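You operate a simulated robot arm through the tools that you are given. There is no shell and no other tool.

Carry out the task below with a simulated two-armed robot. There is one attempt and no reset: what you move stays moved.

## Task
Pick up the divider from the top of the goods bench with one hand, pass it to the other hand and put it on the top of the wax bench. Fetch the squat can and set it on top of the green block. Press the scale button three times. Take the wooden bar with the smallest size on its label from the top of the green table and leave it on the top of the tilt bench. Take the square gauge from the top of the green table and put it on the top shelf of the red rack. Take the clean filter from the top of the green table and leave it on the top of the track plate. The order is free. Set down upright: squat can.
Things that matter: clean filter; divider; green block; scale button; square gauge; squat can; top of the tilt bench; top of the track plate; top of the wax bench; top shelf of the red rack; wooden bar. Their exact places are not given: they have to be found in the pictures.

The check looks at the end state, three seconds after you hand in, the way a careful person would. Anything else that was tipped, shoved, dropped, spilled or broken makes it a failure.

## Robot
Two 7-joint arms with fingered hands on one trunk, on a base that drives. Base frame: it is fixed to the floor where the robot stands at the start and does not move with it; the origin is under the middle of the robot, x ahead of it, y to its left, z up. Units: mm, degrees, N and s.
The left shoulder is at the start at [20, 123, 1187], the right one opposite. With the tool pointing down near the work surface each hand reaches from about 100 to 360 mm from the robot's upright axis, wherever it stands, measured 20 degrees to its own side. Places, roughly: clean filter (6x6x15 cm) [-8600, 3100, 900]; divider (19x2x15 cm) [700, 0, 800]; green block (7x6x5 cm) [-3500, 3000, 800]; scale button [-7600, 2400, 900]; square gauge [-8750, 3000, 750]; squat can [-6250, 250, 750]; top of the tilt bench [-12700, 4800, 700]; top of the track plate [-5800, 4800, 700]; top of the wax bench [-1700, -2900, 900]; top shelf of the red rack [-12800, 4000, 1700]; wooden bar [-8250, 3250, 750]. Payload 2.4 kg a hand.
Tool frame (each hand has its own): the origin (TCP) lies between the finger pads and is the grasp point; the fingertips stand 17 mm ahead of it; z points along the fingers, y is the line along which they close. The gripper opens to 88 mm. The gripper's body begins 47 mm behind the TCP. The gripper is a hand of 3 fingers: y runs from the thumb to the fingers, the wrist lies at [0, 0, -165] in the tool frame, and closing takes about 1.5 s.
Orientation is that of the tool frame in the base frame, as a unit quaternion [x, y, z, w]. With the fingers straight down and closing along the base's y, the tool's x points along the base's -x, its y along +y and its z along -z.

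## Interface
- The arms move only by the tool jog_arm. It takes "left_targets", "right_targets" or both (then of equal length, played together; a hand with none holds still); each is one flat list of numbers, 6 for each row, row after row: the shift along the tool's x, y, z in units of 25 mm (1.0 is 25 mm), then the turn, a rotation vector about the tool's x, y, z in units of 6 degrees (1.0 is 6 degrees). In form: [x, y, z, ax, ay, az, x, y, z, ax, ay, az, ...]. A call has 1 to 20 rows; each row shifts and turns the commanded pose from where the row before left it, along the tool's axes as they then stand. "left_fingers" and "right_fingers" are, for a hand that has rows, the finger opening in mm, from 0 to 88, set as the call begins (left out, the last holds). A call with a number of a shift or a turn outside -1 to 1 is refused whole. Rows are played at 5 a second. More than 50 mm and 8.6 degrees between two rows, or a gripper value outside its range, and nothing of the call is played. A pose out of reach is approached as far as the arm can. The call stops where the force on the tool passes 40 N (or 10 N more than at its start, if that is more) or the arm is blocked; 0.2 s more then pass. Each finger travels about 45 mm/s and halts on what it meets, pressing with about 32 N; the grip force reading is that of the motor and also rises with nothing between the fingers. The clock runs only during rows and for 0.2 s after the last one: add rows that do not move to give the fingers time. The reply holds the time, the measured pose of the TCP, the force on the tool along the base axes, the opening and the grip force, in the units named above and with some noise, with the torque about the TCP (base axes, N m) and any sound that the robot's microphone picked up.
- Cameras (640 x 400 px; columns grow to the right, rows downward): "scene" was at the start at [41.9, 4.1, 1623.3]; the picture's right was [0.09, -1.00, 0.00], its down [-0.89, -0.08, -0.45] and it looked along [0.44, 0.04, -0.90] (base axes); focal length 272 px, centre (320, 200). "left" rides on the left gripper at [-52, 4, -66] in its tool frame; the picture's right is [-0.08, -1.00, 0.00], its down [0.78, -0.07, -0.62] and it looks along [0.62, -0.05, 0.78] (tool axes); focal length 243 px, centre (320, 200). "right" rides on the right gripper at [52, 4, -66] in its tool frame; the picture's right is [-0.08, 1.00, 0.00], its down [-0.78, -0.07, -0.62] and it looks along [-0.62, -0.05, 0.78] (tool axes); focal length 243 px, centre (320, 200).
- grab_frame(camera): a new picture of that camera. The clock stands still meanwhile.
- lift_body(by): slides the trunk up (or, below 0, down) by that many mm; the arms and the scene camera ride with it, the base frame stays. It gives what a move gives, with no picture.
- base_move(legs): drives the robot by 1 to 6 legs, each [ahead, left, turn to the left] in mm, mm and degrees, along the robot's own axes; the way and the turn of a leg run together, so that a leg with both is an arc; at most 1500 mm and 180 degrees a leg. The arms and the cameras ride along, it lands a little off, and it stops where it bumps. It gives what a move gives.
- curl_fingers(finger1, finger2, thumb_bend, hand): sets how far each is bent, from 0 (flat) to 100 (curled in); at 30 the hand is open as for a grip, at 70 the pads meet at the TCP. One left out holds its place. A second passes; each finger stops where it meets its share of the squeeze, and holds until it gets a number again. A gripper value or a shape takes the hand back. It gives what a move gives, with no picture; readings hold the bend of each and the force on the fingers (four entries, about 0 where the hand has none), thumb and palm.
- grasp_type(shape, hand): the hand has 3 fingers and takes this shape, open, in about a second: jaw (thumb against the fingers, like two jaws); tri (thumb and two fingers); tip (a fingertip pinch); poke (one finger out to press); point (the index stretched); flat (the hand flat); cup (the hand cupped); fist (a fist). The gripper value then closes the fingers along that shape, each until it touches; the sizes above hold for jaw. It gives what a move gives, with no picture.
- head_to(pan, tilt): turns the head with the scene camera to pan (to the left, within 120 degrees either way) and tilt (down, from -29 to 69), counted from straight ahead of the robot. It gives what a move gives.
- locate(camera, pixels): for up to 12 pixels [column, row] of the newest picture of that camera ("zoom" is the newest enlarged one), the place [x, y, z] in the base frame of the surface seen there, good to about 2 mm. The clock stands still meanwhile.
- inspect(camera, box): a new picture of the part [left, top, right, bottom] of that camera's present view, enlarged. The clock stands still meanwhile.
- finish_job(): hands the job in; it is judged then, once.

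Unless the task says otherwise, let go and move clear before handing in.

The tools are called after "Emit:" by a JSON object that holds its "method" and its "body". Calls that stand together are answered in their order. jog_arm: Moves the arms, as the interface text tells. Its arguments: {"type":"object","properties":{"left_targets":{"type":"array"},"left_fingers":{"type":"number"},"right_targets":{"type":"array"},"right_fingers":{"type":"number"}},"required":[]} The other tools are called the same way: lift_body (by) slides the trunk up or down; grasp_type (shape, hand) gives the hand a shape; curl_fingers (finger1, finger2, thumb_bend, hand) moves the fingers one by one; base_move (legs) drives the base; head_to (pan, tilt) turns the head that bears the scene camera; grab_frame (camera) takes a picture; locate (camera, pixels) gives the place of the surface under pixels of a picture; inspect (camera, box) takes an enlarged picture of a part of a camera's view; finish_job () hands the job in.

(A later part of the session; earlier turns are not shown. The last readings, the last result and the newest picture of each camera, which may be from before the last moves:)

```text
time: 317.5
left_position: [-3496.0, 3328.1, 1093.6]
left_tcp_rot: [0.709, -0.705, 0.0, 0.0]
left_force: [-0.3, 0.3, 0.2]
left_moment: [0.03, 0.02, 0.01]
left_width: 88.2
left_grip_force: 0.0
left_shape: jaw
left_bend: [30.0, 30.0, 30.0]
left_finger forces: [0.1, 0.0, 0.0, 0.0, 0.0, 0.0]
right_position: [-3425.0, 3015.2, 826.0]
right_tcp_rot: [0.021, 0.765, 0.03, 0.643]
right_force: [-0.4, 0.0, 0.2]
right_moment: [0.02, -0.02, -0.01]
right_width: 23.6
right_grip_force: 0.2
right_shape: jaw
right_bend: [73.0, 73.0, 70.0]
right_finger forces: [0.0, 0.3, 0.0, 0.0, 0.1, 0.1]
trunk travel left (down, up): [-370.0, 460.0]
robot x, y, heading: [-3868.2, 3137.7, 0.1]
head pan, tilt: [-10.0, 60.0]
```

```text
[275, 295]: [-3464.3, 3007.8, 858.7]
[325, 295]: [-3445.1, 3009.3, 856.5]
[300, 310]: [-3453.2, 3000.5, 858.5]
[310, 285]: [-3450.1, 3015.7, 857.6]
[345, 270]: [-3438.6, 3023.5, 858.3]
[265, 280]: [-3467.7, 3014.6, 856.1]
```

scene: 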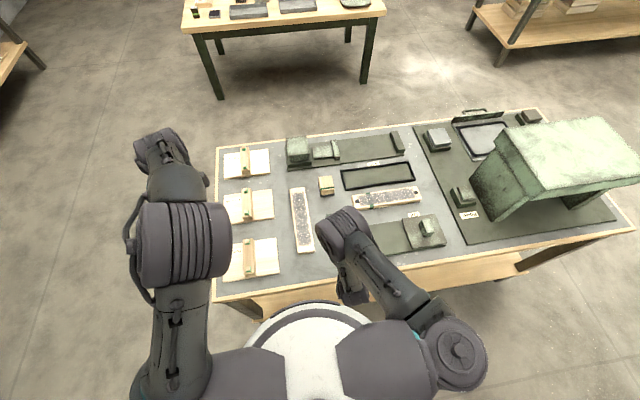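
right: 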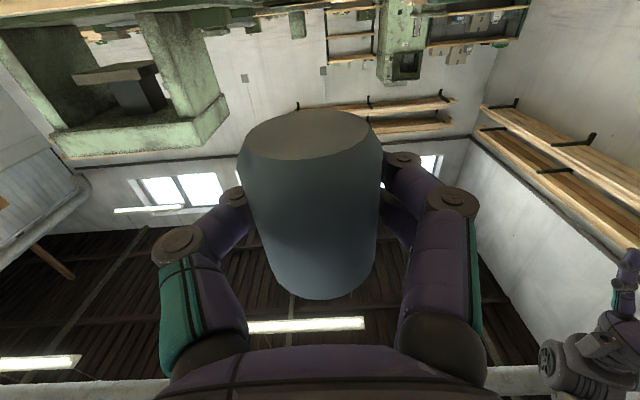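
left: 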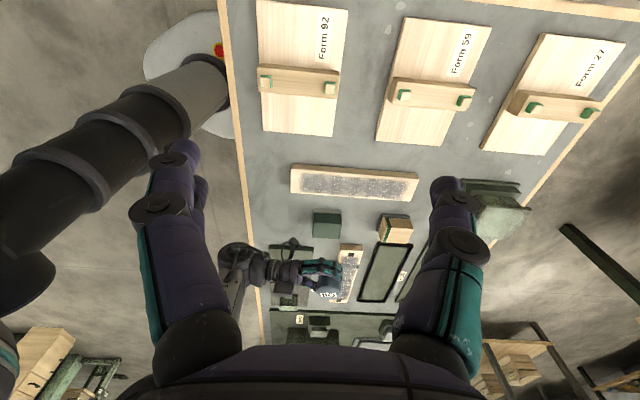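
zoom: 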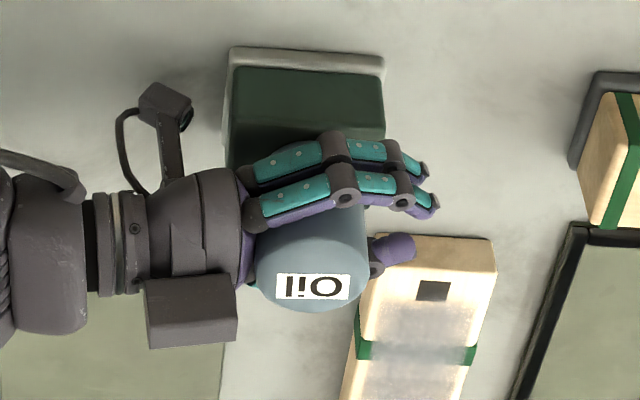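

The can stands flat on the block (top z≈858 all over, centre ≈ (−3451, 3016)). I open fully in steps and then withdraw the hand backward.

Emit:
{"method": "jog_arm", "body": {"right_targets": [0, 0, 0, 0, 0, 0, 0, 0, 0, 0, 0, 0], "right_fingers": 40}}

Emit:
{"method": "jog_arm", "body": {"right_targets": [0, 0, 0, 0, 0, 0, 0, 0, 0, 0, 0, 0, 0, 0, 0, 0, 0, 0, 0, 0, 0, 0, 0, 0], "right_fingers": 80}}

Emit:
{"method": "inspect", "body": {"camera": "left", "box": [270, 200, 390, 275]}}

Emit:
{"method": "grab_frame", "body": {"camera": "right"}}

```text
time: 318.1
left_position: [-3497.2, 3328.6, 1092.9]
left_tcp_rot: [0.709, -0.705, 0.0, 0.0]
left_force: [0.9, -0.8, -0.4]
left_moment: [0.0, -0.03, -0.01]
left_width: 88.2
left_grip_force: 0.1
left_shape: jaw
left_bend: [30.0, 30.0, 30.0]
left_finger forces: [0.0, 0.0, 0.1, 0.1, 0.1, 0.0]
right_position: [-3424.9, 3015.2, 826.2]
right_tcp_rot: [0.021, 0.765, 0.03, 0.643]
right_force: [-0.5, -0.2, -0.2]
right_moment: [-0.01, -0.01, 0.0]
right_width: 39.9
right_grip_force: 0.2
right_shape: jaw
right_bend: [73.0, 73.0, 70.0]
right_finger forces: [0.0, 0.1, 0.0, 0.0, 0.1, 0.1]
trunk travel left (down, up): [-370.0, 460.0]
robot x, y, heading: [-3867.3, 3137.3, 0.2]
head pan, tilt: [-10.0, 60.0]
```

```text
time: 319.1
left_position: [-3495.1, 3329.0, 1093.7]
left_tcp_rot: [0.709, -0.705, 0.0, 0.001]
left_force: [0.3, 0.5, 0.5]
left_moment: [0.0, 0.01, -0.02]
left_width: 87.8
left_grip_force: 0.0
left_shape: jaw
left_bend: [30.0, 30.0, 30.0]
left_finger forces: [0.0, 0.0, 0.1, 0.1, 0.0, 0.0]
right_position: [-3426.0, 3016.1, 826.3]
right_tcp_rot: [0.022, 0.765, 0.03, 0.643]
right_force: [-0.2, 0.3, -0.9]
right_moment: [0.01, -0.04, 0.05]
right_width: 79.8
right_grip_force: 0.1
right_shape: jaw
right_bend: [47.0, 47.0, 43.0]
right_finger forces: [0.1, 0.2, 0.0, 0.1, 0.0, 0.0]
trunk travel left (down, up): [-370.0, 460.0]
robot x, y, heading: [-3867.8, 3141.1, 0.1]
head pan, tilt: [-10.0, 60.0]
```

```text
5.33 times, centred on (330, 238) of left
```

zoom: 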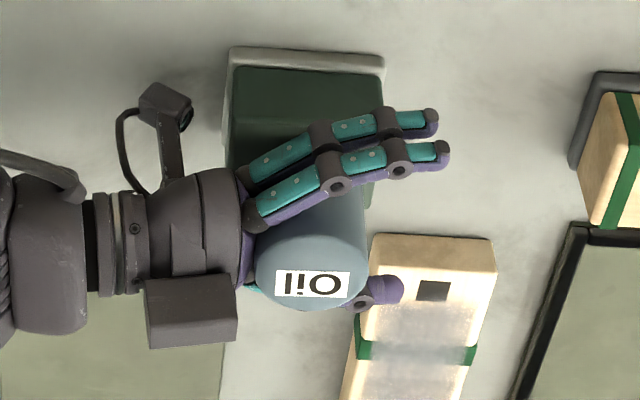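

```text
taken
```

right: 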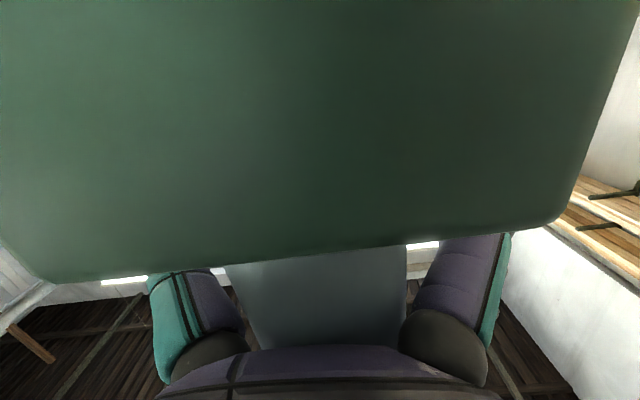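

The can stands free between the open fingers. I open to the full and draw straight back.

Emit:
{"method": "jog_arm", "body": {"right_targets": [0, 0, 0, 0, 0, 0, 0, 0, 0, 0, 0, 0, 0, 0, -0.3, 0, 0, 0, 0, 0, -0.5, 0, 0, 0, 0, 0, -0.8, 0, 0, 0, 0, 0, -1, 0, 0, 0, 0, 0, -1, 0, 0, 0, 0, 0, -1, 0, 0, 0], "right_fingers": 88}}

Emit:
{"method": "inspect", "body": {"camera": "left", "box": [250, 190, 390, 290]}}

Emit:
{"method": "grab_frame", "body": {"camera": "scene"}}

```text
time: 320.9
left_position: [-3496.6, 3329.1, 1092.9]
left_tcp_rot: [0.709, -0.705, -0.001, 0.001]
left_force: [-0.6, 0.1, 0.0]
left_moment: [-0.02, 0.0, 0.0]
left_width: 87.6
left_grip_force: 0.0
left_shape: jaw
left_bend: [30.0, 30.0, 30.0]
left_finger forces: [0.1, 0.0, 0.0, 0.0, 0.0, 0.1]
right_position: [-3536.8, 3014.8, 846.3]
right_tcp_rot: [0.022, 0.765, 0.03, 0.643]
right_force: [0.6, 0.2, 0.4]
right_moment: [0.01, -0.01, -0.03]
right_width: 87.9
right_grip_force: 0.0
right_shape: jaw
right_bend: [30.0, 30.0, 30.0]
right_finger forces: [0.1, 0.1, 0.0, 0.0, 0.0, 0.0]
trunk travel left (down, up): [-370.0, 460.0]
robot x, y, heading: [-3861.6, 3140.8, 0.1]
head pan, tilt: [-10.0, 60.0]
```

```text
4.00 times, centred on (320, 240) of left
```

zoom: 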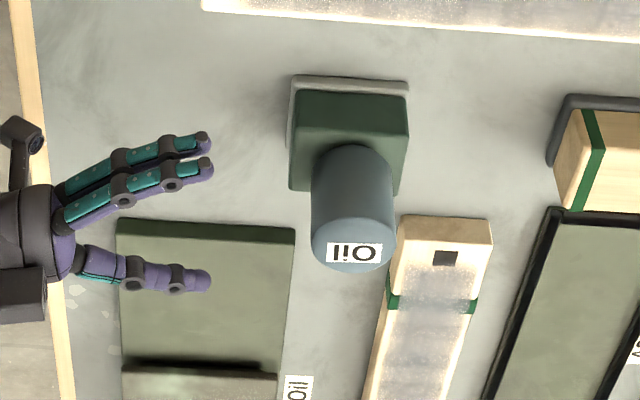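

```text
taken
```

scene: 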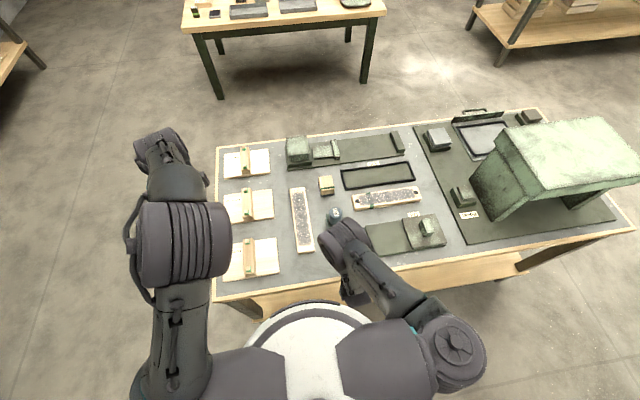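

The can stands upright, label up, in the middle of the green block. I back away and return both hands to the natural pose.

Emit:
{"method": "base_move", "body": {"legs": [[-400, 0, 0]]}}

Emit:
{"method": "jog_arm", "body": {"left_targets": [0, 0, 0, 0, 0, 1, 0, 0, 0, 0, 0, 1, 0, 0, 0, 0, 0, 1, 0, 0, 0, 0, 0, 1, 0, 0, 0, 0, 0, 1, 0, 0, 0, 0, 0, 1, 0, 0, 0, 0, 0, 1, 0, 0, 0, 0, 0, 1, 0, 0, 0, 0, 0, 1, 0, 0, 0, 0, 0, 1, 0, 0, 0, 0, 0, 1, 0, 0, 0, 0, 0, 1, 0, 0, 0, 0, 0, 1, 0, 0, 0, 0, 0, 1, 0, 0, 0, 0, 0, 1], "right_targets": [0, 0, -0.5, 0, 1, 0, 0, 0, 0, 0, 1, 0, 0, 0, 0, 0, 1, 0, 0, 0, 0, 0, 1, 0, 0, 0, 0, 0, 1, 0, 0, 0, 0, 0, 1, 0, 0, 0, 0, 0, 1, 0, 0, 0, 0, 0, 1, 0, 0, 0, 0, 0, 1, 0, 0, 0, 0, 0, 1, 0, 0, 0, 0, 0, 1, 0, 0, 0, 0, 0, 1, 0, 0, 0, 0, 0, 1, 0, 0, 0, 0, 0, 0.33, 0, 0, 0, 0, 0, 0, -0.35]}}

Emit:
{"method": "head_to", "body": {"pan": 0, "tilt": 45}}

Emit:
{"method": "inspect", "body": {"camera": "scene", "box": [200, 60, 440, 210]}}

```text
time: 323.3
left_position: [-3893.0, 3328.1, 1093.2]
left_tcp_rot: [0.71, -0.704, 0.0, 0.0]
left_force: [1.1, -1.0, 0.3]
left_moment: [0.0, -0.02, -0.01]
left_width: 88.2
left_grip_force: 0.1
left_shape: jaw
left_bend: [30.0, 30.0, 30.0]
left_finger forces: [0.0, 0.1, 0.1, 0.0, 0.1, 0.0]
right_position: [-3932.8, 3012.3, 846.1]
right_tcp_rot: [0.021, 0.765, 0.03, 0.643]
right_force: [-0.3, -0.6, -0.3]
right_moment: [0.0, 0.0, 0.01]
right_width: 88.2
right_grip_force: 0.0
right_shape: jaw
right_bend: [30.0, 30.0, 30.0]
right_finger forces: [0.0, 0.0, 0.0, 0.0, 0.1, 0.0]
trunk travel left (down, up): [-370.0, 460.0]
robot x, y, heading: [-4262.5, 3135.9, 0.4]
head pan, tilt: [-10.0, 60.0]
```

```text
time: 326.5
left_position: [-3891.6, 3327.6, 1093.3]
left_tcp_rot: [-0.003, 1.0, 0.0, -0.001]
left_force: [0.1, -0.7, 0.3]
left_moment: [0.02, -0.05, -0.01]
left_width: 87.8
left_grip_force: 0.0
left_shape: jaw
left_bend: [30.0, 30.0, 30.0]
left_finger forces: [0.0, 0.1, 0.0, 0.0, 0.0, 0.0]
right_position: [-3950.7, 3011.7, 863.1]
right_tcp_rot: [0.01, 0.904, 0.007, 0.428]
right_force: [0.0, -0.5, -0.2]
right_moment: [-0.02, 0.03, 0.01]
right_width: 87.8
right_grip_force: 0.0
right_shape: jaw
right_bend: [30.0, 30.0, 30.0]
right_finger forces: [0.0, 0.1, 0.0, 0.0, 0.1, 0.1]
right hand out of reach, approached as far as the arm can: row 4, 5, 6, 7, 8, 9, 10, 11, 12, 13
trunk travel left (down, up): [-370.0, 460.0]
robot x, y, heading: [-4260.6, 3138.2, 0.6]
head pan, tilt: [-10.0, 60.0]
```

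```text
time: 327.3
left_position: [-3892.3, 3328.3, 1093.9]
left_tcp_rot: [-0.004, 1.0, 0.0, -0.001]
left_force: [0.5, 0.1, 0.1]
left_moment: [0.03, 0.01, 0.0]
left_width: 87.9
left_grip_force: 0.1
left_shape: jaw
left_bend: [30.0, 30.0, 30.0]
left_finger forces: [0.0, 0.0, 0.1, 0.0, 0.0, 0.0]
right_position: [-3950.8, 3011.6, 862.7]
right_tcp_rot: [0.011, 0.904, 0.006, 0.428]
right_force: [0.9, 0.5, -1.2]
right_moment: [0.03, -0.04, -0.05]
right_width: 87.8
right_grip_force: 0.1
right_shape: jaw
right_bend: [30.0, 30.0, 30.0]
right_finger forces: [0.1, 0.0, 0.0, 0.0, 0.0, 0.0]
trunk travel left (down, up): [-370.0, 460.0]
robot x, y, heading: [-4258.8, 3135.8, 0.8]
head pan, tilt: [0.0, 45.0]
```

```text
2.67 times, centred on (320, 135) of scene
```

zoom: 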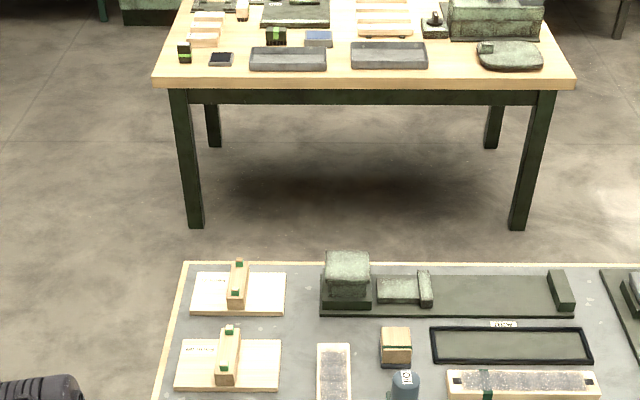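

The right hand stopped at 51° pitch. I move it up and forward a little and continue levelling.

Emit:
{"method": "jog_arm", "body": {"right_targets": [-0.77, 0, -0.63, 0, 0, 0, -0.77, 0, -0.63, 0, 0, 0, -0.77, 0, -0.63, 0, 0, 0, 0, 0, 0, 0, 1, 0, 0, 0, 0, 0, 1, 0, 0, 0, 0, 0, 1, 0, 0, 0, 0, 0, 1, 0, 0, 0, 0, 0, 1, 0, 0, 0, 0, 0, 1, 0, 0, 0, 0, 0, 1, 0, 0, 0, 0, 0, 1, 0, 0, 0, 0, 0, 0.45, 0]}}

Emit:
{"method": "grab_frame", "body": {"camera": "scene"}}

```text
time: 329.9
left_position: [-3891.1, 3327.8, 1094.4]
left_tcp_rot: [-0.004, 1.0, -0.001, -0.001]
left_force: [-0.6, -0.2, 0.1]
left_moment: [-0.03, -0.02, -0.01]
left_width: 87.8
left_grip_force: 0.1
left_shape: jaw
left_bend: [30.0, 30.0, 30.0]
left_finger forces: [0.0, 0.0, 0.1, 0.1, 0.0, 0.0]
right_position: [-3952.2, 3012.4, 924.4]
right_tcp_rot: [0.004, 1.0, 0.011, -0.005]
right_force: [-0.3, -0.5, -0.2]
right_moment: [-0.02, -0.01, -0.02]
right_width: 87.9
right_grip_force: 0.0
right_shape: jaw
right_bend: [30.0, 30.0, 30.0]
right_finger forces: [0.0, 0.1, 0.0, 0.1, 0.0, 0.0]
right hand out of reach, approached as far as the arm can: row 1
trunk travel left (down, up): [-370.0, 460.0]
robot x, y, heading: [-4265.7, 3139.9, 0.5]
head pan, tilt: [0.0, 45.0]
```

```text
taken
```

scene: 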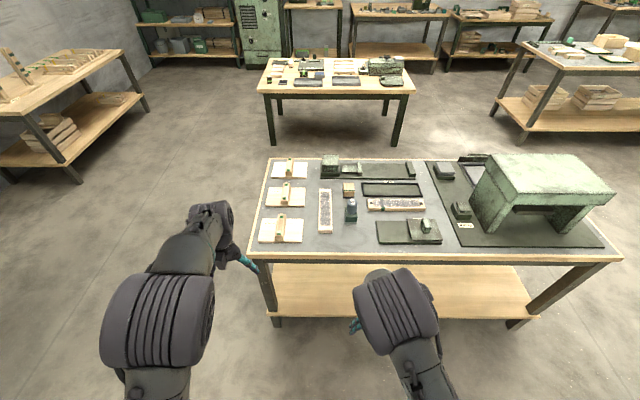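

Both arms are natural again and the can stands on the block at (351,212). I turn and drive west toward the green table.

Emit:
{"method": "base_move", "body": {"legs": [[0, 0, 90], [0, 0, 90], [1300, 500, 0], [1100, 0, 0]]}}

Emit:
{"method": "head_to", "body": {"pan": 0, "tilt": 18}}

Emit:
{"method": "grab_frame", "body": {"camera": "scene"}}

```text
time: 349.7
left_position: [-7006.6, 2401.9, 1093.3]
left_tcp_rot: [1.0, 0.005, 0.001, -0.001]
left_force: [-0.7, -0.2, 0.1]
left_moment: [0.03, 0.0, -0.04]
left_width: 88.1
left_grip_force: 0.2
left_shape: jaw
left_bend: [30.0, 30.0, 30.0]
left_finger forces: [0.1, 0.0, 0.1, 0.0, 0.0, 0.1]
right_position: [-6947.1, 2718.1, 925.7]
right_tcp_rot: [1.0, -0.002, 0.005, 0.013]
right_force: [0.0, -0.8, -0.6]
right_moment: [-0.02, 0.01, 0.0]
right_width: 87.9
right_grip_force: 0.1
right_shape: jaw
right_bend: [30.0, 30.0, 30.0]
right_finger forces: [0.1, 0.0, 0.0, 0.0, 0.0, 0.0]
trunk travel left (down, up): [-370.0, 460.0]
robot x, y, heading: [-6636.3, 2592.5, -179.4]
head pan, tilt: [0.0, 45.0]
```

```text
time: 350.6
left_position: [-7006.4, 2401.3, 1094.2]
left_tcp_rot: [1.0, 0.005, 0.0, -0.001]
left_force: [0.4, -1.2, -0.6]
left_moment: [-0.02, -0.02, 0.0]
left_width: 88.1
left_grip_force: 0.1
left_shape: jaw
left_bend: [30.0, 30.0, 30.0]
left_finger forces: [0.0, 0.0, 0.1, 0.1, 0.1, 0.0]
right_position: [-6947.3, 2717.4, 925.0]
right_tcp_rot: [1.0, -0.002, 0.004, 0.012]
right_force: [-0.5, 0.0, -0.1]
right_moment: [-0.02, 0.0, -0.01]
right_width: 88.4
right_grip_force: 0.1
right_shape: jaw
right_bend: [30.0, 30.0, 30.0]
right_finger forces: [0.0, 0.0, 0.0, 0.1, 0.0, 0.1]
trunk travel left (down, up): [-370.0, 460.0]
robot x, y, heading: [-6634.8, 2592.4, -179.4]
head pan, tilt: [0.0, 18.0]
```

```text
taken
```

scene: 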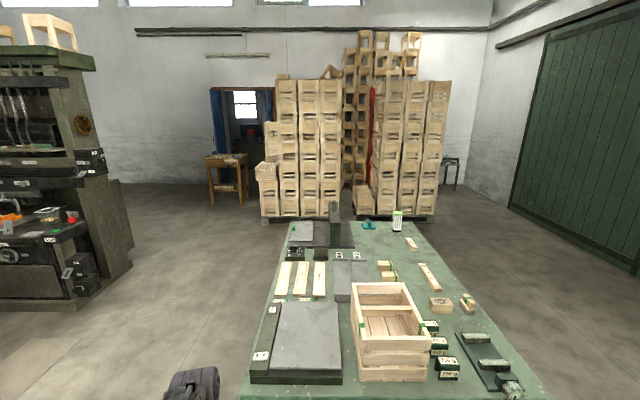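

The green table is right ahead. I look down on it and zoom.

Emit:
{"method": "head_to", "body": {"pan": -5, "tilt": 30}}

Emit:
{"method": "inspect", "body": {"camera": "scene", "box": [200, 110, 440, 260]}}

Emit:
{"method": "inspect", "body": {"camera": "scene", "box": [200, 180, 520, 380]}}

```text
time: 351.3
left_position: [-7006.5, 2401.9, 1093.5]
left_tcp_rot: [1.0, 0.005, 0.001, 0.0]
left_force: [0.8, 0.0, -0.7]
left_moment: [0.0, 0.02, 0.0]
left_width: 88.0
left_grip_force: 0.0
left_shape: jaw
left_bend: [30.0, 30.0, 30.0]
left_finger forces: [0.0, 0.0, 0.0, 0.1, 0.0, 0.0]
right_position: [-6946.4, 2717.6, 923.8]
right_tcp_rot: [1.0, -0.002, 0.004, 0.012]
right_force: [0.6, 0.2, -0.7]
right_moment: [0.01, -0.01, 0.01]
right_width: 88.2
right_grip_force: 0.0
right_shape: jaw
right_bend: [30.0, 30.0, 30.0]
right_finger forces: [0.0, 0.1, 0.0, 0.0, 0.0, 0.0]
trunk travel left (down, up): [-370.0, 460.0]
robot x, y, heading: [-6637.8, 2595.4, -179.2]
head pan, tilt: [-5.0, 30.0]
```

```text
2.67 times, centred on (320, 185) of scene
```

zoom: 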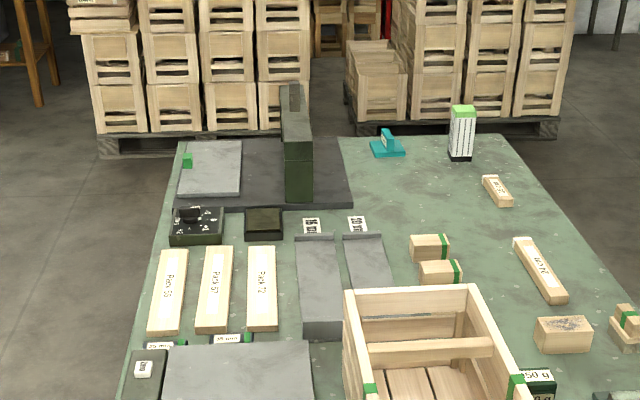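

```text
2.00 times, centred on (360, 280) of scene
```

zoom: 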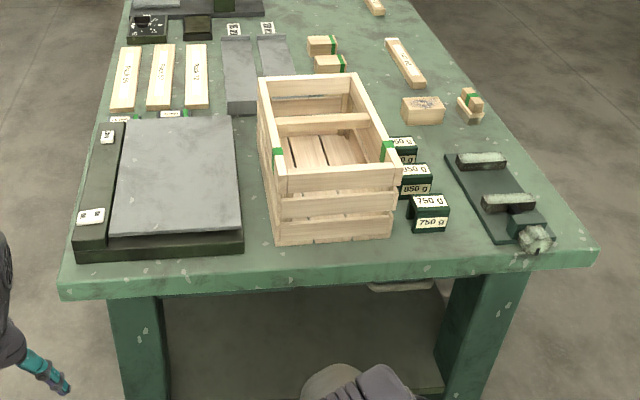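

I locate the main things seen: scale strip labels, filter, teal square gauge, and the wooden bars.

Emit:
{"method": "locate", "body": {"camera": "zoom", "pixels": [[107, 137], [92, 215], [180, 170], [240, 240], [80, 250], [405, 60], [375, 8], [590, 255], [65, 290], [500, 200]]}}

Emit:
{"method": "inspect", "body": {"camera": "scene", "box": [360, 140, 440, 220]}}

Emit:
{"method": "locate", "body": {"camera": "zoom", "pixels": [[195, 60], [240, 50], [360, 80], [385, 60], [390, 160], [470, 300], [480, 320], [280, 300], [380, 380]]}}

```text
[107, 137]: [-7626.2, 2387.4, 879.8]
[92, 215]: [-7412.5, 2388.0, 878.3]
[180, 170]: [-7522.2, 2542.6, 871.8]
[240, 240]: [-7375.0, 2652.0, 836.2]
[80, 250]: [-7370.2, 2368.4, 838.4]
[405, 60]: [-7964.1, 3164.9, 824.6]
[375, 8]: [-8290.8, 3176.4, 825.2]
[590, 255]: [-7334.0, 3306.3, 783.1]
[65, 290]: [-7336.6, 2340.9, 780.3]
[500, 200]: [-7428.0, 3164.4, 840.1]
```

```text
5.00 times, centred on (400, 180) of scene
```

zoom: 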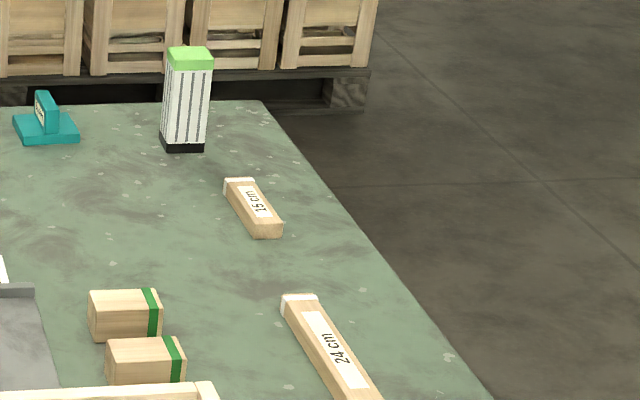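

```text
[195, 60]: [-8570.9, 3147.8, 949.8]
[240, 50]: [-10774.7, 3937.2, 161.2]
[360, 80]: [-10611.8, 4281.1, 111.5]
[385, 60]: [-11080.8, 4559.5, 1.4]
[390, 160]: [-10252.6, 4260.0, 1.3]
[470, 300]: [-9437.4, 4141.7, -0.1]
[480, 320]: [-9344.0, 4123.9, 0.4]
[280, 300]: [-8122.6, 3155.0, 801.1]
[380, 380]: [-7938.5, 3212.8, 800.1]
```

Bars labelled "16 cm" (≈(−8290, 3176)) and "24 cm" are on the right side; the scale strip is at y≈2388. I zoom on the strip's two labels.

Emit:
{"method": "inspect", "body": {"camera": "scene", "box": [226, 225, 290, 300]}}

Emit:
{"method": "inspect", "body": {"camera": "scene", "box": [250, 170, 350, 240]}}

```text
5.33 times, centred on (258, 262) of scene
```

zoom: 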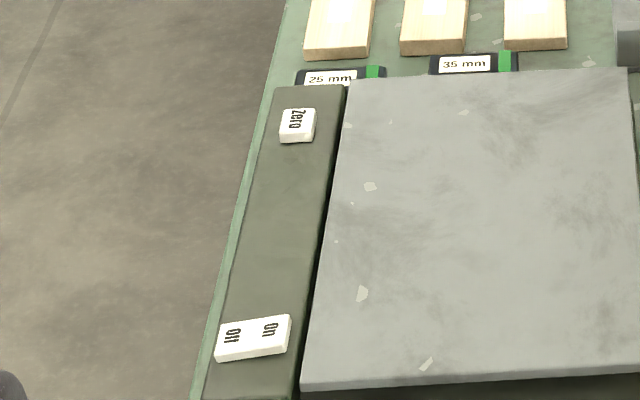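

```text
5.71 times, centred on (300, 205) of scene
```

zoom: 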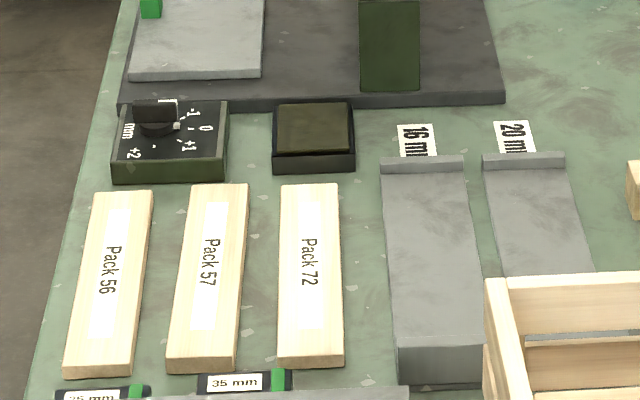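

The "Zero" button at (−7626, 2387, 880) is the scale button (the other is an On/Off switch). I drive to the south side of the table and face it.

Emit:
{"method": "base_move", "body": {"legs": [[0, 700, -0.8], [1110, 0, 0], [0, 0, -90]]}}

Emit:
{"method": "head_to", "body": {"pan": -10, "tilt": 45}}

Emit:
{"method": "grab_frame", "body": {"camera": "scene"}}

```text
time: 364.4
left_position: [-7935.8, 2256.1, 1093.7]
left_tcp_rot: [-0.702, 0.712, -0.001, -0.001]
left_force: [0.5, -0.4, -0.3]
left_moment: [0.04, 0.02, -0.02]
left_width: 88.1
left_grip_force: 0.2
left_shape: jaw
left_bend: [30.0, 30.0, 30.0]
left_finger forces: [0.0, 0.0, 0.0, 0.0, 0.0, 0.1]
right_position: [-7622.8, 2188.5, 923.7]
right_tcp_rot: [-0.697, 0.717, 0.006, -0.013]
right_force: [0.4, 0.7, -0.5]
right_moment: [0.02, 0.0, -0.01]
right_width: 87.7
right_grip_force: 0.2
right_shape: jaw
right_bend: [30.0, 30.0, 30.0]
right_finger forces: [0.1, 0.1, 0.1, 0.0, 0.0, 0.1]
trunk travel left (down, up): [-370.0, 460.0]
robot x, y, heading: [-7750.5, 1878.2, 89.1]
head pan, tilt: [-5.0, 30.0]
```

```text
time: 365.2
left_position: [-7936.6, 2255.9, 1093.0]
left_tcp_rot: [-0.702, 0.712, -0.001, -0.001]
left_force: [-0.2, -0.2, -0.6]
left_moment: [0.01, 0.01, 0.0]
left_width: 88.0
left_grip_force: 0.1
left_shape: jaw
left_bend: [30.0, 30.0, 30.0]
left_finger forces: [0.0, 0.0, 0.1, 0.1, 0.0, 0.0]
right_position: [-7621.2, 2188.6, 923.8]
right_tcp_rot: [-0.697, 0.717, 0.006, -0.011]
right_force: [-0.4, -1.0, 0.5]
right_moment: [0.03, 0.0, 0.01]
right_width: 88.1
right_grip_force: 0.0
right_shape: jaw
right_bend: [30.0, 30.0, 30.0]
right_finger forces: [0.0, 0.0, 0.0, 0.0, 0.0, 0.1]
trunk travel left (down, up): [-370.0, 460.0]
robot x, y, heading: [-7756.0, 1879.9, 89.1]
head pan, tilt: [-10.0, 45.0]
```

```text
taken
```

scene: 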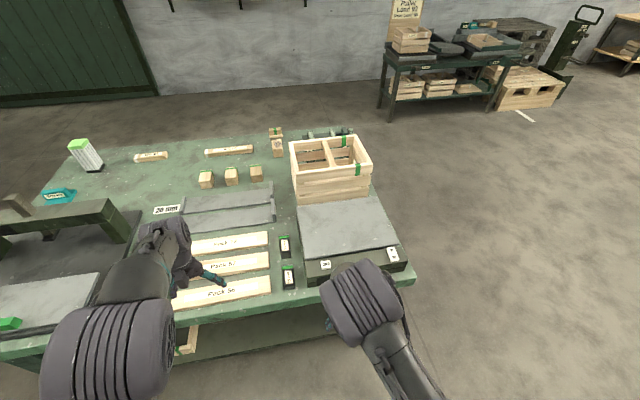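

The Zero button is at (325,264). I give the right hand the poke shape and look at where its finger stands.

Emit:
{"method": "grasp_type", "body": {"hand": "right", "shape": "poke"}}

Emit:
{"method": "grab_frame", "body": {"camera": "right"}}

Emit:
{"method": "locate", "body": {"camera": "scene", "pixels": [[325, 264], [393, 253], [312, 282], [410, 280], [330, 270], [355, 265]]}}

```text
time: 366.1
left_position: [-7936.6, 2256.3, 1093.5]
left_tcp_rot: [-0.702, 0.712, -0.001, -0.001]
left_force: [-0.1, -0.4, 0.1]
left_moment: [-0.02, -0.01, 0.01]
left_width: 87.9
left_grip_force: 0.1
left_shape: jaw
left_bend: [30.0, 30.0, 30.0]
left_finger forces: [0.0, 0.0, 0.1, 0.1, 0.0, 0.0]
right_position: [-7623.7, 2187.9, 923.3]
right_tcp_rot: [-0.698, 0.716, 0.005, -0.012]
right_force: [-0.1, 0.3, -0.6]
right_moment: [-0.03, -0.01, 0.0]
right_width: 0.0
right_grip_force: 0.1
right_shape: poke
right_bend: [100.0, 100.0, 45.0]
right_finger forces: [0.1, 0.0, 0.0, 0.0, 0.0, 0.0]
trunk travel left (down, up): [-370.0, 460.0]
robot x, y, heading: [-7749.6, 1880.7, 88.9]
head pan, tilt: [-10.0, 45.0]
```

```text
taken
```

right: 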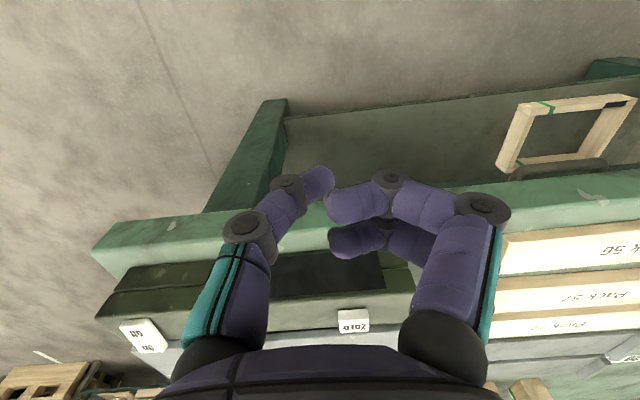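

```text
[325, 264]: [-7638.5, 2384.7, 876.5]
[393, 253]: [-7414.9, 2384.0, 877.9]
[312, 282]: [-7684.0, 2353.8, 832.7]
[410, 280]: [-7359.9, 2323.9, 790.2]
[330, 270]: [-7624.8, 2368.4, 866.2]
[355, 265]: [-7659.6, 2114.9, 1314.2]
```

The poke shape uses the thumb; I try the "point" shape (index stretched) for comparison.

Emit:
{"method": "grasp_type", "body": {"hand": "right", "shape": "point"}}

Emit:
{"method": "grab_frame", "body": {"camera": "right"}}

```text
time: 367.0
left_position: [-7937.1, 2256.5, 1092.9]
left_tcp_rot: [-0.702, 0.712, 0.0, 0.0]
left_force: [0.6, 0.1, 0.4]
left_moment: [0.01, -0.02, 0.0]
left_width: 88.2
left_grip_force: 0.0
left_shape: jaw
left_bend: [30.0, 30.0, 30.0]
left_finger forces: [0.1, 0.0, 0.1, 0.1, 0.0, 0.0]
right_position: [-7622.3, 2187.9, 924.6]
right_tcp_rot: [-0.697, 0.717, 0.005, -0.012]
right_force: [0.1, 0.3, -0.4]
right_moment: [0.01, 0.03, 0.01]
right_width: 0.1
right_grip_force: 0.0
right_shape: point
right_bend: [28.0, 100.0, 93.0]
right_finger forces: [0.1, 0.1, 0.1, 0.1, 0.1, 0.0]
trunk travel left (down, up): [-370.0, 460.0]
robot x, y, heading: [-7752.2, 1881.2, 89.2]
head pan, tilt: [-10.0, 45.0]
```

```text
taken
```

right: 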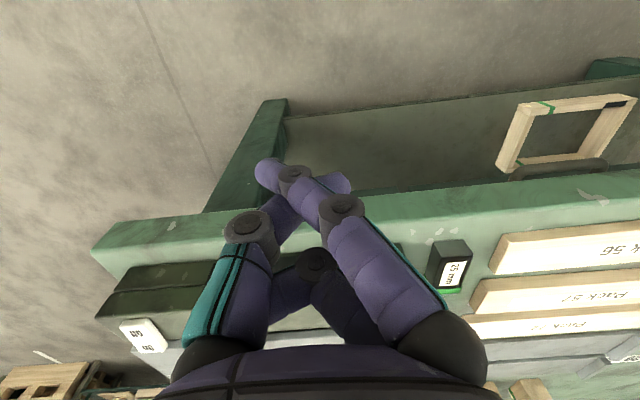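

Point is skewed; the poke shape had its thumb tip right on the tool axis (≈17 mm ahead of the TCP), which is ideal. I go back to poke and measure the button precisely.

Emit:
{"method": "grasp_type", "body": {"hand": "right", "shape": "poke"}}

Emit:
{"method": "inspect", "body": {"camera": "scene", "box": [300, 245, 348, 275]}}

Emit:
{"method": "locate", "body": {"camera": "zoom", "pixels": [[270, 240], [400, 240], [335, 210], [335, 290], [335, 250], [335, 320], [450, 300], [200, 300]]}}

```text
time: 367.9
left_position: [-7935.4, 2256.3, 1094.4]
left_tcp_rot: [-0.702, 0.712, -0.001, -0.001]
left_force: [0.1, -1.0, 0.2]
left_moment: [-0.02, 0.02, 0.03]
left_width: 87.8
left_grip_force: 0.1
left_shape: jaw
left_bend: [30.0, 30.0, 30.0]
left_finger forces: [0.0, 0.0, 0.0, 0.0, 0.0, 0.0]
right_position: [-7621.7, 2188.6, 924.5]
right_tcp_rot: [-0.697, 0.717, 0.006, -0.012]
right_force: [-0.2, 0.2, -0.5]
right_moment: [0.0, -0.01, -0.02]
right_width: 0.0
right_grip_force: 0.0
right_shape: poke
right_bend: [100.0, 100.0, 100.0]
right_finger forces: [0.0, 0.1, 0.0, 0.0, 0.0, 0.0]
trunk travel left (down, up): [-370.0, 460.0]
robot x, y, heading: [-7753.9, 1880.7, 89.1]
head pan, tilt: [-10.0, 45.0]
```

```text
13.33 times, centred on (324, 260) of scene
```

zoom: 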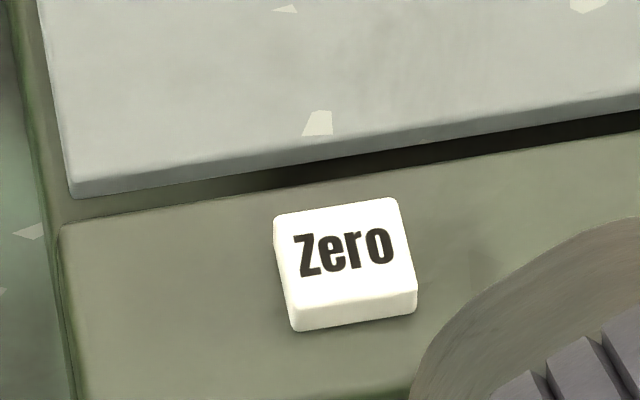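

```text
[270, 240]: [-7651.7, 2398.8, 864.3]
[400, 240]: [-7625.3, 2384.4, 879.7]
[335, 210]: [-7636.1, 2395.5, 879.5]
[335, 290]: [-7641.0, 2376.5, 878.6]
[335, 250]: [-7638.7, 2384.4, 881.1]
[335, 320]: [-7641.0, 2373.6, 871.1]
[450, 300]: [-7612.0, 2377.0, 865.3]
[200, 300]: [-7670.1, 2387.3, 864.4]
```

The button centre is (−7637, 2386), top z 880, strip z 865. The thumb reads bend 100 now, so I check the hand and set the thumb to 45 as before.

Emit:
{"method": "curl_fingers", "body": {"hand": "right", "finger1": 100, "finger2": 100, "thumb_bend": 45}}

Emit:
{"method": "grab_frame", "body": {"camera": "right"}}

```text
time: 368.9
left_position: [-7936.8, 2256.1, 1092.8]
left_tcp_rot: [-0.702, 0.712, 0.001, -0.001]
left_force: [-0.4, 1.0, 0.1]
left_moment: [0.02, -0.03, -0.02]
left_width: 88.2
left_grip_force: 0.2
left_shape: jaw
left_bend: [30.0, 30.0, 30.0]
left_finger forces: [0.0, 0.1, 0.0, 0.0, 0.0, 0.0]
right_position: [-7621.4, 2188.5, 923.9]
right_tcp_rot: [-0.697, 0.717, 0.006, -0.012]
right_force: [-0.5, -0.6, 1.1]
right_moment: [0.0, -0.01, 0.0]
right_width: 12.9
right_grip_force: 0.0
right_shape: fingers
right_bend: [86.0, 99.0, 54.0]
right_finger forces: [0.1, 0.0, 0.0, 0.0, 0.0, 0.0]
trunk travel left (down, up): [-370.0, 460.0]
robot x, y, heading: [-7754.9, 1883.7, 89.1]
head pan, tilt: [-10.0, 45.0]
```

```text
taken
```

right: 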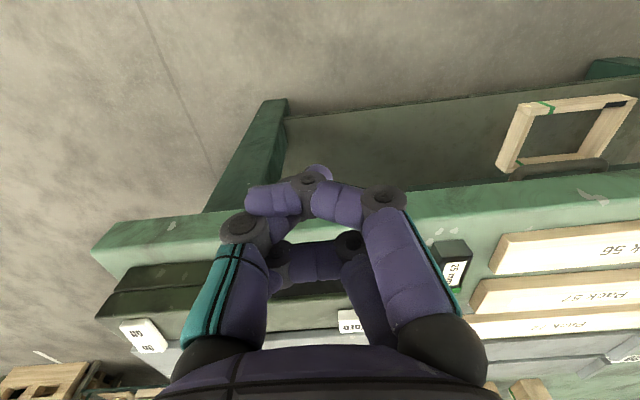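

The digits got tangled. I reset to jaw and then take poke afresh.

Emit:
{"method": "grasp_type", "body": {"hand": "right", "shape": "jaw"}}

Emit:
{"method": "grasp_type", "body": {"hand": "right", "shape": "poke"}}

Emit:
{"method": "jog_arm", "body": {"right_targets": [0, 0, 0, 0, 0, 0, 0, 0, 0, 0, 0, 0, 0, 0, 0, 0, 0, 0, 0, 0, 0, 0, 0, 0]}}

Emit:
{"method": "grab_frame", "body": {"camera": "right"}}

```text
time: 369.8
left_position: [-7937.6, 2256.4, 1093.4]
left_tcp_rot: [-0.703, 0.712, -0.001, -0.001]
left_force: [-0.1, 0.5, 0.8]
left_moment: [0.04, 0.01, 0.0]
left_width: 87.9
left_grip_force: 0.1
left_shape: jaw
left_bend: [30.0, 30.0, 30.0]
left_finger forces: [0.0, 0.0, 0.0, 0.1, 0.0, 0.0]
right_position: [-7621.6, 2190.0, 924.1]
right_tcp_rot: [-0.697, 0.717, 0.006, -0.011]
right_force: [-0.1, 0.0, -0.1]
right_moment: [0.0, 0.01, -0.03]
right_width: 88.2
right_grip_force: 0.1
right_shape: jaw
right_bend: [30.0, 30.0, 30.0]
right_finger forces: [0.1, 0.1, 0.0, 0.0, 0.1, 0.0]
trunk travel left (down, up): [-370.0, 460.0]
robot x, y, heading: [-7758.5, 1882.0, 89.4]
head pan, tilt: [-10.0, 45.0]
```

```text
time: 370.7
left_position: [-7937.2, 2255.7, 1093.3]
left_tcp_rot: [-0.702, 0.712, -0.001, 0.0]
left_force: [0.1, 0.6, -0.3]
left_moment: [-0.01, -0.01, 0.0]
left_width: 87.9
left_grip_force: 0.0
left_shape: jaw
left_bend: [30.0, 30.0, 30.0]
left_finger forces: [0.1, 0.0, 0.0, 0.0, 0.0, 0.0]
right_position: [-7622.3, 2188.5, 924.0]
right_tcp_rot: [-0.697, 0.717, 0.005, -0.012]
right_force: [0.3, 0.8, -0.2]
right_moment: [0.01, 0.01, 0.0]
right_width: 0.1
right_grip_force: 0.0
right_shape: poke
right_bend: [100.0, 100.0, 45.0]
right_finger forces: [0.0, 0.0, 0.0, 0.0, 0.1, 0.1]
trunk travel left (down, up): [-370.0, 460.0]
robot x, y, heading: [-7755.0, 1878.9, 89.3]
head pan, tilt: [-10.0, 45.0]
```

```text
time: 371.7
left_position: [-7936.0, 2256.4, 1092.9]
left_tcp_rot: [-0.702, 0.712, -0.001, 0.0]
left_force: [-0.2, 0.7, -0.3]
left_moment: [-0.01, -0.02, -0.02]
left_width: 87.9
left_grip_force: 0.0
left_shape: jaw
left_bend: [30.0, 30.0, 30.0]
left_finger forces: [0.0, 0.0, 0.0, 0.0, 0.1, 0.1]
right_position: [-7622.6, 2188.3, 923.9]
right_tcp_rot: [-0.697, 0.717, 0.006, -0.012]
right_force: [-0.1, -0.9, 0.0]
right_moment: [-0.02, 0.01, 0.0]
right_width: 0.0
right_grip_force: 0.0
right_shape: poke
right_bend: [100.0, 100.0, 45.0]
right_finger forces: [0.0, 0.1, 0.1, 0.1, 0.0, 0.0]
trunk travel left (down, up): [-370.0, 460.0]
robot x, y, heading: [-7751.6, 1881.9, 89.3]
head pan, tilt: [-10.0, 45.0]
```

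```text
taken
```

right: 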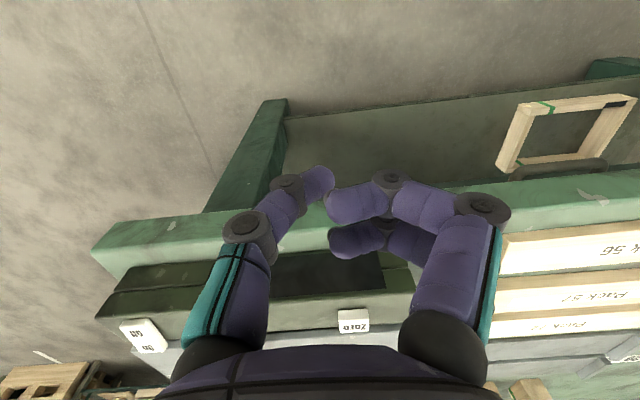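

The poke shape is right (thumb tip at (322,180)). I raise 40 mm and drive so the tip comes over the button.

Emit:
{"method": "lift_body", "body": {"by": 40}}

Emit:
{"method": "base_move", "body": {"legs": [[196, 16, 0.7]]}}

Emit:
{"method": "grab_frame", "body": {"camera": "right"}}

Emit:
{"method": "head_to", "body": {"pan": -20, "tilt": 62}}

Emit:
{"method": "grab_frame", "body": {"camera": "scene"}}

```text
time: 372.5
left_position: [-7937.0, 2256.0, 1132.4]
left_tcp_rot: [-0.702, 0.712, -0.001, 0.0]
left_force: [-0.2, -0.6, 0.8]
left_moment: [-0.01, -0.01, 0.03]
left_width: 87.8
left_grip_force: 0.0
left_shape: jaw
left_bend: [30.0, 30.0, 30.0]
left_finger forces: [0.0, 0.0, 0.0, 0.0, 0.0, 0.0]
right_position: [-7622.7, 2187.8, 963.9]
right_tcp_rot: [-0.697, 0.717, 0.006, -0.012]
right_force: [-0.3, 0.2, 0.5]
right_moment: [0.01, -0.01, 0.01]
right_width: 0.1
right_grip_force: 0.0
right_shape: poke
right_bend: [100.0, 100.0, 45.0]
right_finger forces: [0.1, 0.1, 0.0, 0.0, 0.1, 0.1]
trunk travel left (down, up): [-410.0, 420.0]
robot x, y, heading: [-7752.3, 1882.4, 89.3]
head pan, tilt: [-10.0, 45.0]
```

```text
time: 374.1
left_position: [-7956.2, 2449.7, 1132.5]
left_tcp_rot: [-0.707, 0.708, 0.0, 0.0]
left_force: [-0.3, 1.0, 0.1]
left_moment: [0.02, -0.04, 0.01]
left_width: 87.9
left_grip_force: 0.0
left_shape: jaw
left_bend: [30.0, 30.0, 30.0]
left_finger forces: [0.0, 0.0, 0.0, 0.1, 0.0, 0.1]
right_position: [-7640.3, 2386.2, 963.8]
right_tcp_rot: [-0.701, 0.713, 0.006, -0.012]
right_force: [0.4, 0.5, 0.0]
right_moment: [0.02, -0.01, -0.02]
right_width: 0.0
right_grip_force: 0.0
right_shape: poke
right_bend: [100.0, 100.0, 45.0]
right_finger forces: [0.0, 0.0, 0.0, 0.1, 0.0, 0.0]
trunk travel left (down, up): [-410.0, 420.0]
robot x, y, heading: [-7770.4, 2070.9, 90.0]
head pan, tilt: [-10.0, 45.0]
```

```text
taken
```

right: 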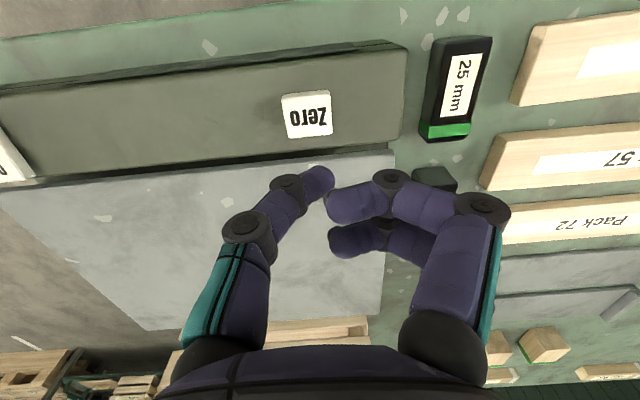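

```text
time: 374.9
left_position: [-7956.8, 2449.3, 1133.3]
left_tcp_rot: [-0.707, 0.708, -0.001, -0.001]
left_force: [0.1, -0.2, 0.2]
left_moment: [-0.02, 0.04, -0.03]
left_width: 88.1
left_grip_force: 0.1
left_shape: jaw
left_bend: [30.0, 30.0, 30.0]
left_finger forces: [0.1, 0.0, 0.0, 0.0, 0.1, 0.0]
right_position: [-7641.5, 2385.1, 963.7]
right_tcp_rot: [-0.701, 0.713, 0.006, -0.012]
right_force: [0.1, 0.6, 0.1]
right_moment: [0.01, -0.04, 0.0]
right_width: 0.1
right_grip_force: 0.1
right_shape: poke
right_bend: [100.0, 100.0, 45.0]
right_finger forces: [0.0, 0.1, 0.1, 0.0, 0.1, 0.0]
trunk travel left (down, up): [-410.0, 420.0]
robot x, y, heading: [-7768.8, 2073.4, 90.1]
head pan, tilt: [-20.0, 62.0]
```

```text
taken
```

scene: 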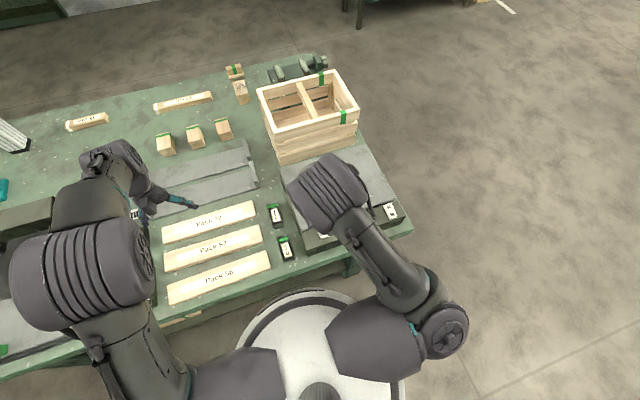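

Emit:
{"method": "locate", "body": {"camera": "right", "pixels": [[308, 115], [286, 115], [330, 115], [306, 95], [306, 135], [322, 178], [318, 170]]}}

```text
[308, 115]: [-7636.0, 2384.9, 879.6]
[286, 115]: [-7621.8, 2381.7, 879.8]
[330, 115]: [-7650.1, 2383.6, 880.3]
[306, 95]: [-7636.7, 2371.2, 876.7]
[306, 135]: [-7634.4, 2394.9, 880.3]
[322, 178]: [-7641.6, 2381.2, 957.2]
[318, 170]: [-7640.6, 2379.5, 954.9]
```

The button centre is (−7636, 2384), the thumb tip about 5 mm west of it. I shift and descend to just above the button.

Emit:
{"method": "jog_arm", "body": {"right_targets": [0, -0.18, 0.6, 0, 0, 0, 0, 0, 0.8, 0, 0, 0, 0, 0, 0.8, 0, 0, 0]}}

Emit:
{"method": "grab_frame", "body": {"camera": "right"}}

```text
time: 375.7
left_position: [-7955.8, 2449.7, 1134.4]
left_tcp_rot: [-0.706, 0.708, 0.0, -0.001]
left_force: [-0.5, -0.4, -0.7]
left_moment: [-0.01, -0.05, -0.01]
left_width: 87.9
left_grip_force: 0.0
left_shape: jaw
left_bend: [30.0, 30.0, 30.0]
left_finger forces: [0.0, 0.0, 0.1, 0.0, 0.1, 0.1]
right_position: [-7636.2, 2384.3, 908.1]
right_tcp_rot: [-0.701, 0.713, 0.006, -0.011]
right_force: [0.0, -0.5, -0.3]
right_moment: [0.04, -0.02, 0.03]
right_width: 0.0
right_grip_force: 0.1
right_shape: poke
right_bend: [100.0, 100.0, 45.0]
right_finger forces: [0.0, 0.0, 0.1, 0.0, 0.1, 0.1]
trunk travel left (down, up): [-410.0, 420.0]
robot x, y, heading: [-7766.7, 2076.2, 89.8]
head pan, tilt: [-20.0, 62.0]
```

```text
taken
```

right: 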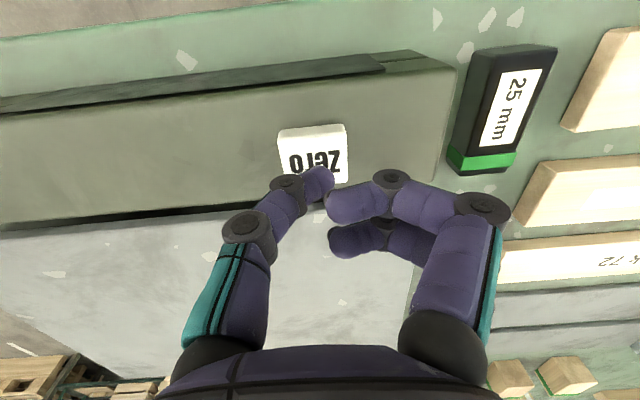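

Emit:
{"method": "jog_arm", "body": {"right_targets": [0, 0, 0.12, 0, 0, 0, 0, 0, 0.12, 0, 0, 0]}}

Emit:
{"method": "jog_arm", "body": {"right_targets": [0, 0, 0.08, 0, 0, 0]}}

Emit:
{"method": "jog_arm", "body": {"right_targets": [0, 0, 0.06, 0, 0, 0]}}

```text
time: 376.3
left_position: [-7957.0, 2448.9, 1132.9]
left_tcp_rot: [-0.707, 0.708, 0.0, -0.002]
left_force: [-0.5, -0.5, -0.1]
left_moment: [-0.01, -0.01, 0.03]
left_width: 87.9
left_grip_force: 0.0
left_shape: jaw
left_bend: [30.0, 30.0, 30.0]
left_finger forces: [0.1, 0.1, 0.0, 0.1, 0.0, 0.1]
right_position: [-7638.6, 2385.1, 902.7]
right_tcp_rot: [-0.701, 0.713, 0.006, -0.011]
right_force: [1.0, 0.0, 0.3]
right_moment: [-0.01, -0.02, 0.01]
right_width: 0.1
right_grip_force: 0.1
right_shape: poke
right_bend: [100.0, 100.0, 45.0]
right_finger forces: [0.0, 0.1, 0.1, 0.1, 0.0, 0.0]
trunk travel left (down, up): [-410.0, 420.0]
robot x, y, heading: [-7770.6, 2077.9, 89.9]
head pan, tilt: [-20.0, 62.0]
```

```text
time: 376.7
left_position: [-7956.3, 2448.1, 1133.5]
left_tcp_rot: [-0.707, 0.707, -0.001, -0.001]
left_force: [-0.6, 0.5, 0.0]
left_moment: [0.0, -0.03, -0.03]
left_width: 88.1
left_grip_force: 0.0
left_shape: jaw
left_bend: [30.0, 30.0, 30.0]
left_finger forces: [0.0, 0.0, 0.0, 0.1, 0.0, 0.0]
right_position: [-7639.0, 2384.2, 900.5]
right_tcp_rot: [-0.701, 0.713, 0.005, -0.01]
right_force: [-0.4, -0.4, -0.6]
right_moment: [0.0, -0.04, 0.0]
right_width: 0.1
right_grip_force: 0.0
right_shape: poke
right_bend: [100.0, 100.0, 45.0]
right_finger forces: [0.1, 0.0, 0.0, 0.0, 0.0, 0.0]
trunk travel left (down, up): [-410.0, 420.0]
robot x, y, heading: [-7770.6, 2076.5, 90.1]
head pan, tilt: [-20.0, 62.0]
```

```text
time: 377.1
left_position: [-7956.7, 2449.4, 1132.4]
left_tcp_rot: [-0.706, 0.708, 0.0, -0.001]
left_force: [-0.3, 0.0, -0.2]
left_moment: [0.0, -0.01, 0.03]
left_width: 87.9
left_grip_force: 0.1
left_shape: jaw
left_bend: [30.0, 30.0, 30.0]
left_finger forces: [0.1, 0.1, 0.0, 0.0, 0.0, 0.0]
right_position: [-7638.3, 2383.6, 900.4]
right_tcp_rot: [-0.7, 0.714, 0.006, -0.012]
right_force: [-0.5, 0.4, -0.1]
right_moment: [-0.02, 0.0, 0.0]
right_width: 0.1
right_grip_force: 0.1
right_shape: poke
right_bend: [100.0, 100.0, 45.0]
right_finger forces: [0.0, 0.1, 0.0, 0.0, 0.0, 0.0]
trunk travel left (down, up): [-410.0, 420.0]
robot x, y, heading: [-7765.8, 2078.7, 89.6]
head pan, tilt: [-20.0, 62.0]
```

Not touching yet (z 900). I continue down in 1.5–2 mm steps.

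Emit:
{"method": "jog_arm", "body": {"right_targets": [0, 0, 0.08, 0, 0, 0]}}

Emit:
{"method": "jog_arm", "body": {"right_targets": [0, 0, 0.08, 0, 0, 0]}}

Emit:
{"method": "jog_arm", "body": {"right_targets": [0, 0, 0.06, 0, 0, 0]}}

```text
time: 377.5
left_position: [-7956.0, 2449.9, 1132.7]
left_tcp_rot: [-0.706, 0.708, -0.001, -0.001]
left_force: [0.0, -0.7, 0.4]
left_moment: [0.0, -0.03, 0.02]
left_width: 87.9
left_grip_force: 0.1
left_shape: jaw
left_bend: [30.0, 30.0, 30.0]
left_finger forces: [0.1, 0.0, 0.1, 0.0, 0.0, 0.0]
right_position: [-7638.1, 2384.8, 897.8]
right_tcp_rot: [-0.701, 0.713, 0.006, -0.011]
right_force: [-0.3, -0.3, -0.5]
right_moment: [0.01, -0.02, 0.04]
right_width: 0.0
right_grip_force: 0.1
right_shape: poke
right_bend: [100.0, 100.0, 45.0]
right_finger forces: [0.1, 0.0, 0.1, 0.0, 0.1, 0.0]
trunk travel left (down, up): [-410.0, 420.0]
robot x, y, heading: [-7769.3, 2078.6, 89.7]
head pan, tilt: [-20.0, 62.0]
```

```text
time: 377.9
left_position: [-7955.6, 2450.0, 1133.9]
left_tcp_rot: [-0.707, 0.708, -0.001, -0.001]
left_force: [0.4, 0.4, -0.5]
left_moment: [-0.01, -0.03, -0.01]
left_width: 87.9
left_grip_force: 0.1
left_shape: jaw
left_bend: [30.0, 30.0, 30.0]
left_finger forces: [0.0, 0.0, 0.0, 0.1, 0.1, 0.0]
right_position: [-7637.7, 2384.0, 895.0]
right_tcp_rot: [-0.701, 0.713, 0.006, -0.011]
right_force: [0.1, -0.6, -0.1]
right_moment: [0.01, 0.02, 0.03]
right_width: 0.1
right_grip_force: 0.0
right_shape: poke
right_bend: [100.0, 100.0, 45.0]
right_finger forces: [0.0, 0.0, 0.0, 0.0, 0.7, 0.0]
trunk travel left (down, up): [-410.0, 420.0]
robot x, y, heading: [-7769.9, 2074.3, 90.1]
head pan, tilt: [-20.0, 62.0]
```

```text
time: 378.3
left_position: [-7956.0, 2449.8, 1132.5]
left_tcp_rot: [-0.706, 0.708, 0.0, -0.001]
left_force: [0.6, -0.3, -0.1]
left_moment: [0.03, -0.04, 0.0]
left_width: 88.2
left_grip_force: 0.1
left_shape: jaw
left_bend: [30.0, 30.0, 30.0]
left_finger forces: [0.0, 0.0, 0.0, 0.1, 0.0, 0.0]
right_position: [-7637.0, 2385.5, 894.3]
right_tcp_rot: [-0.701, 0.713, 0.005, -0.012]
right_force: [-0.4, 0.1, 1.7]
right_moment: [-0.03, 0.02, -0.04]
right_width: 0.1
right_grip_force: 0.1
right_shape: poke
right_bend: [100.0, 100.0, 45.0]
right_finger forces: [0.0, 0.0, 0.0, 0.1, 1.4, 0.0]
trunk travel left (down, up): [-410.0, 420.0]
robot x, y, heading: [-7765.8, 2078.4, 89.7]
head pan, tilt: [-20.0, 62.0]
```

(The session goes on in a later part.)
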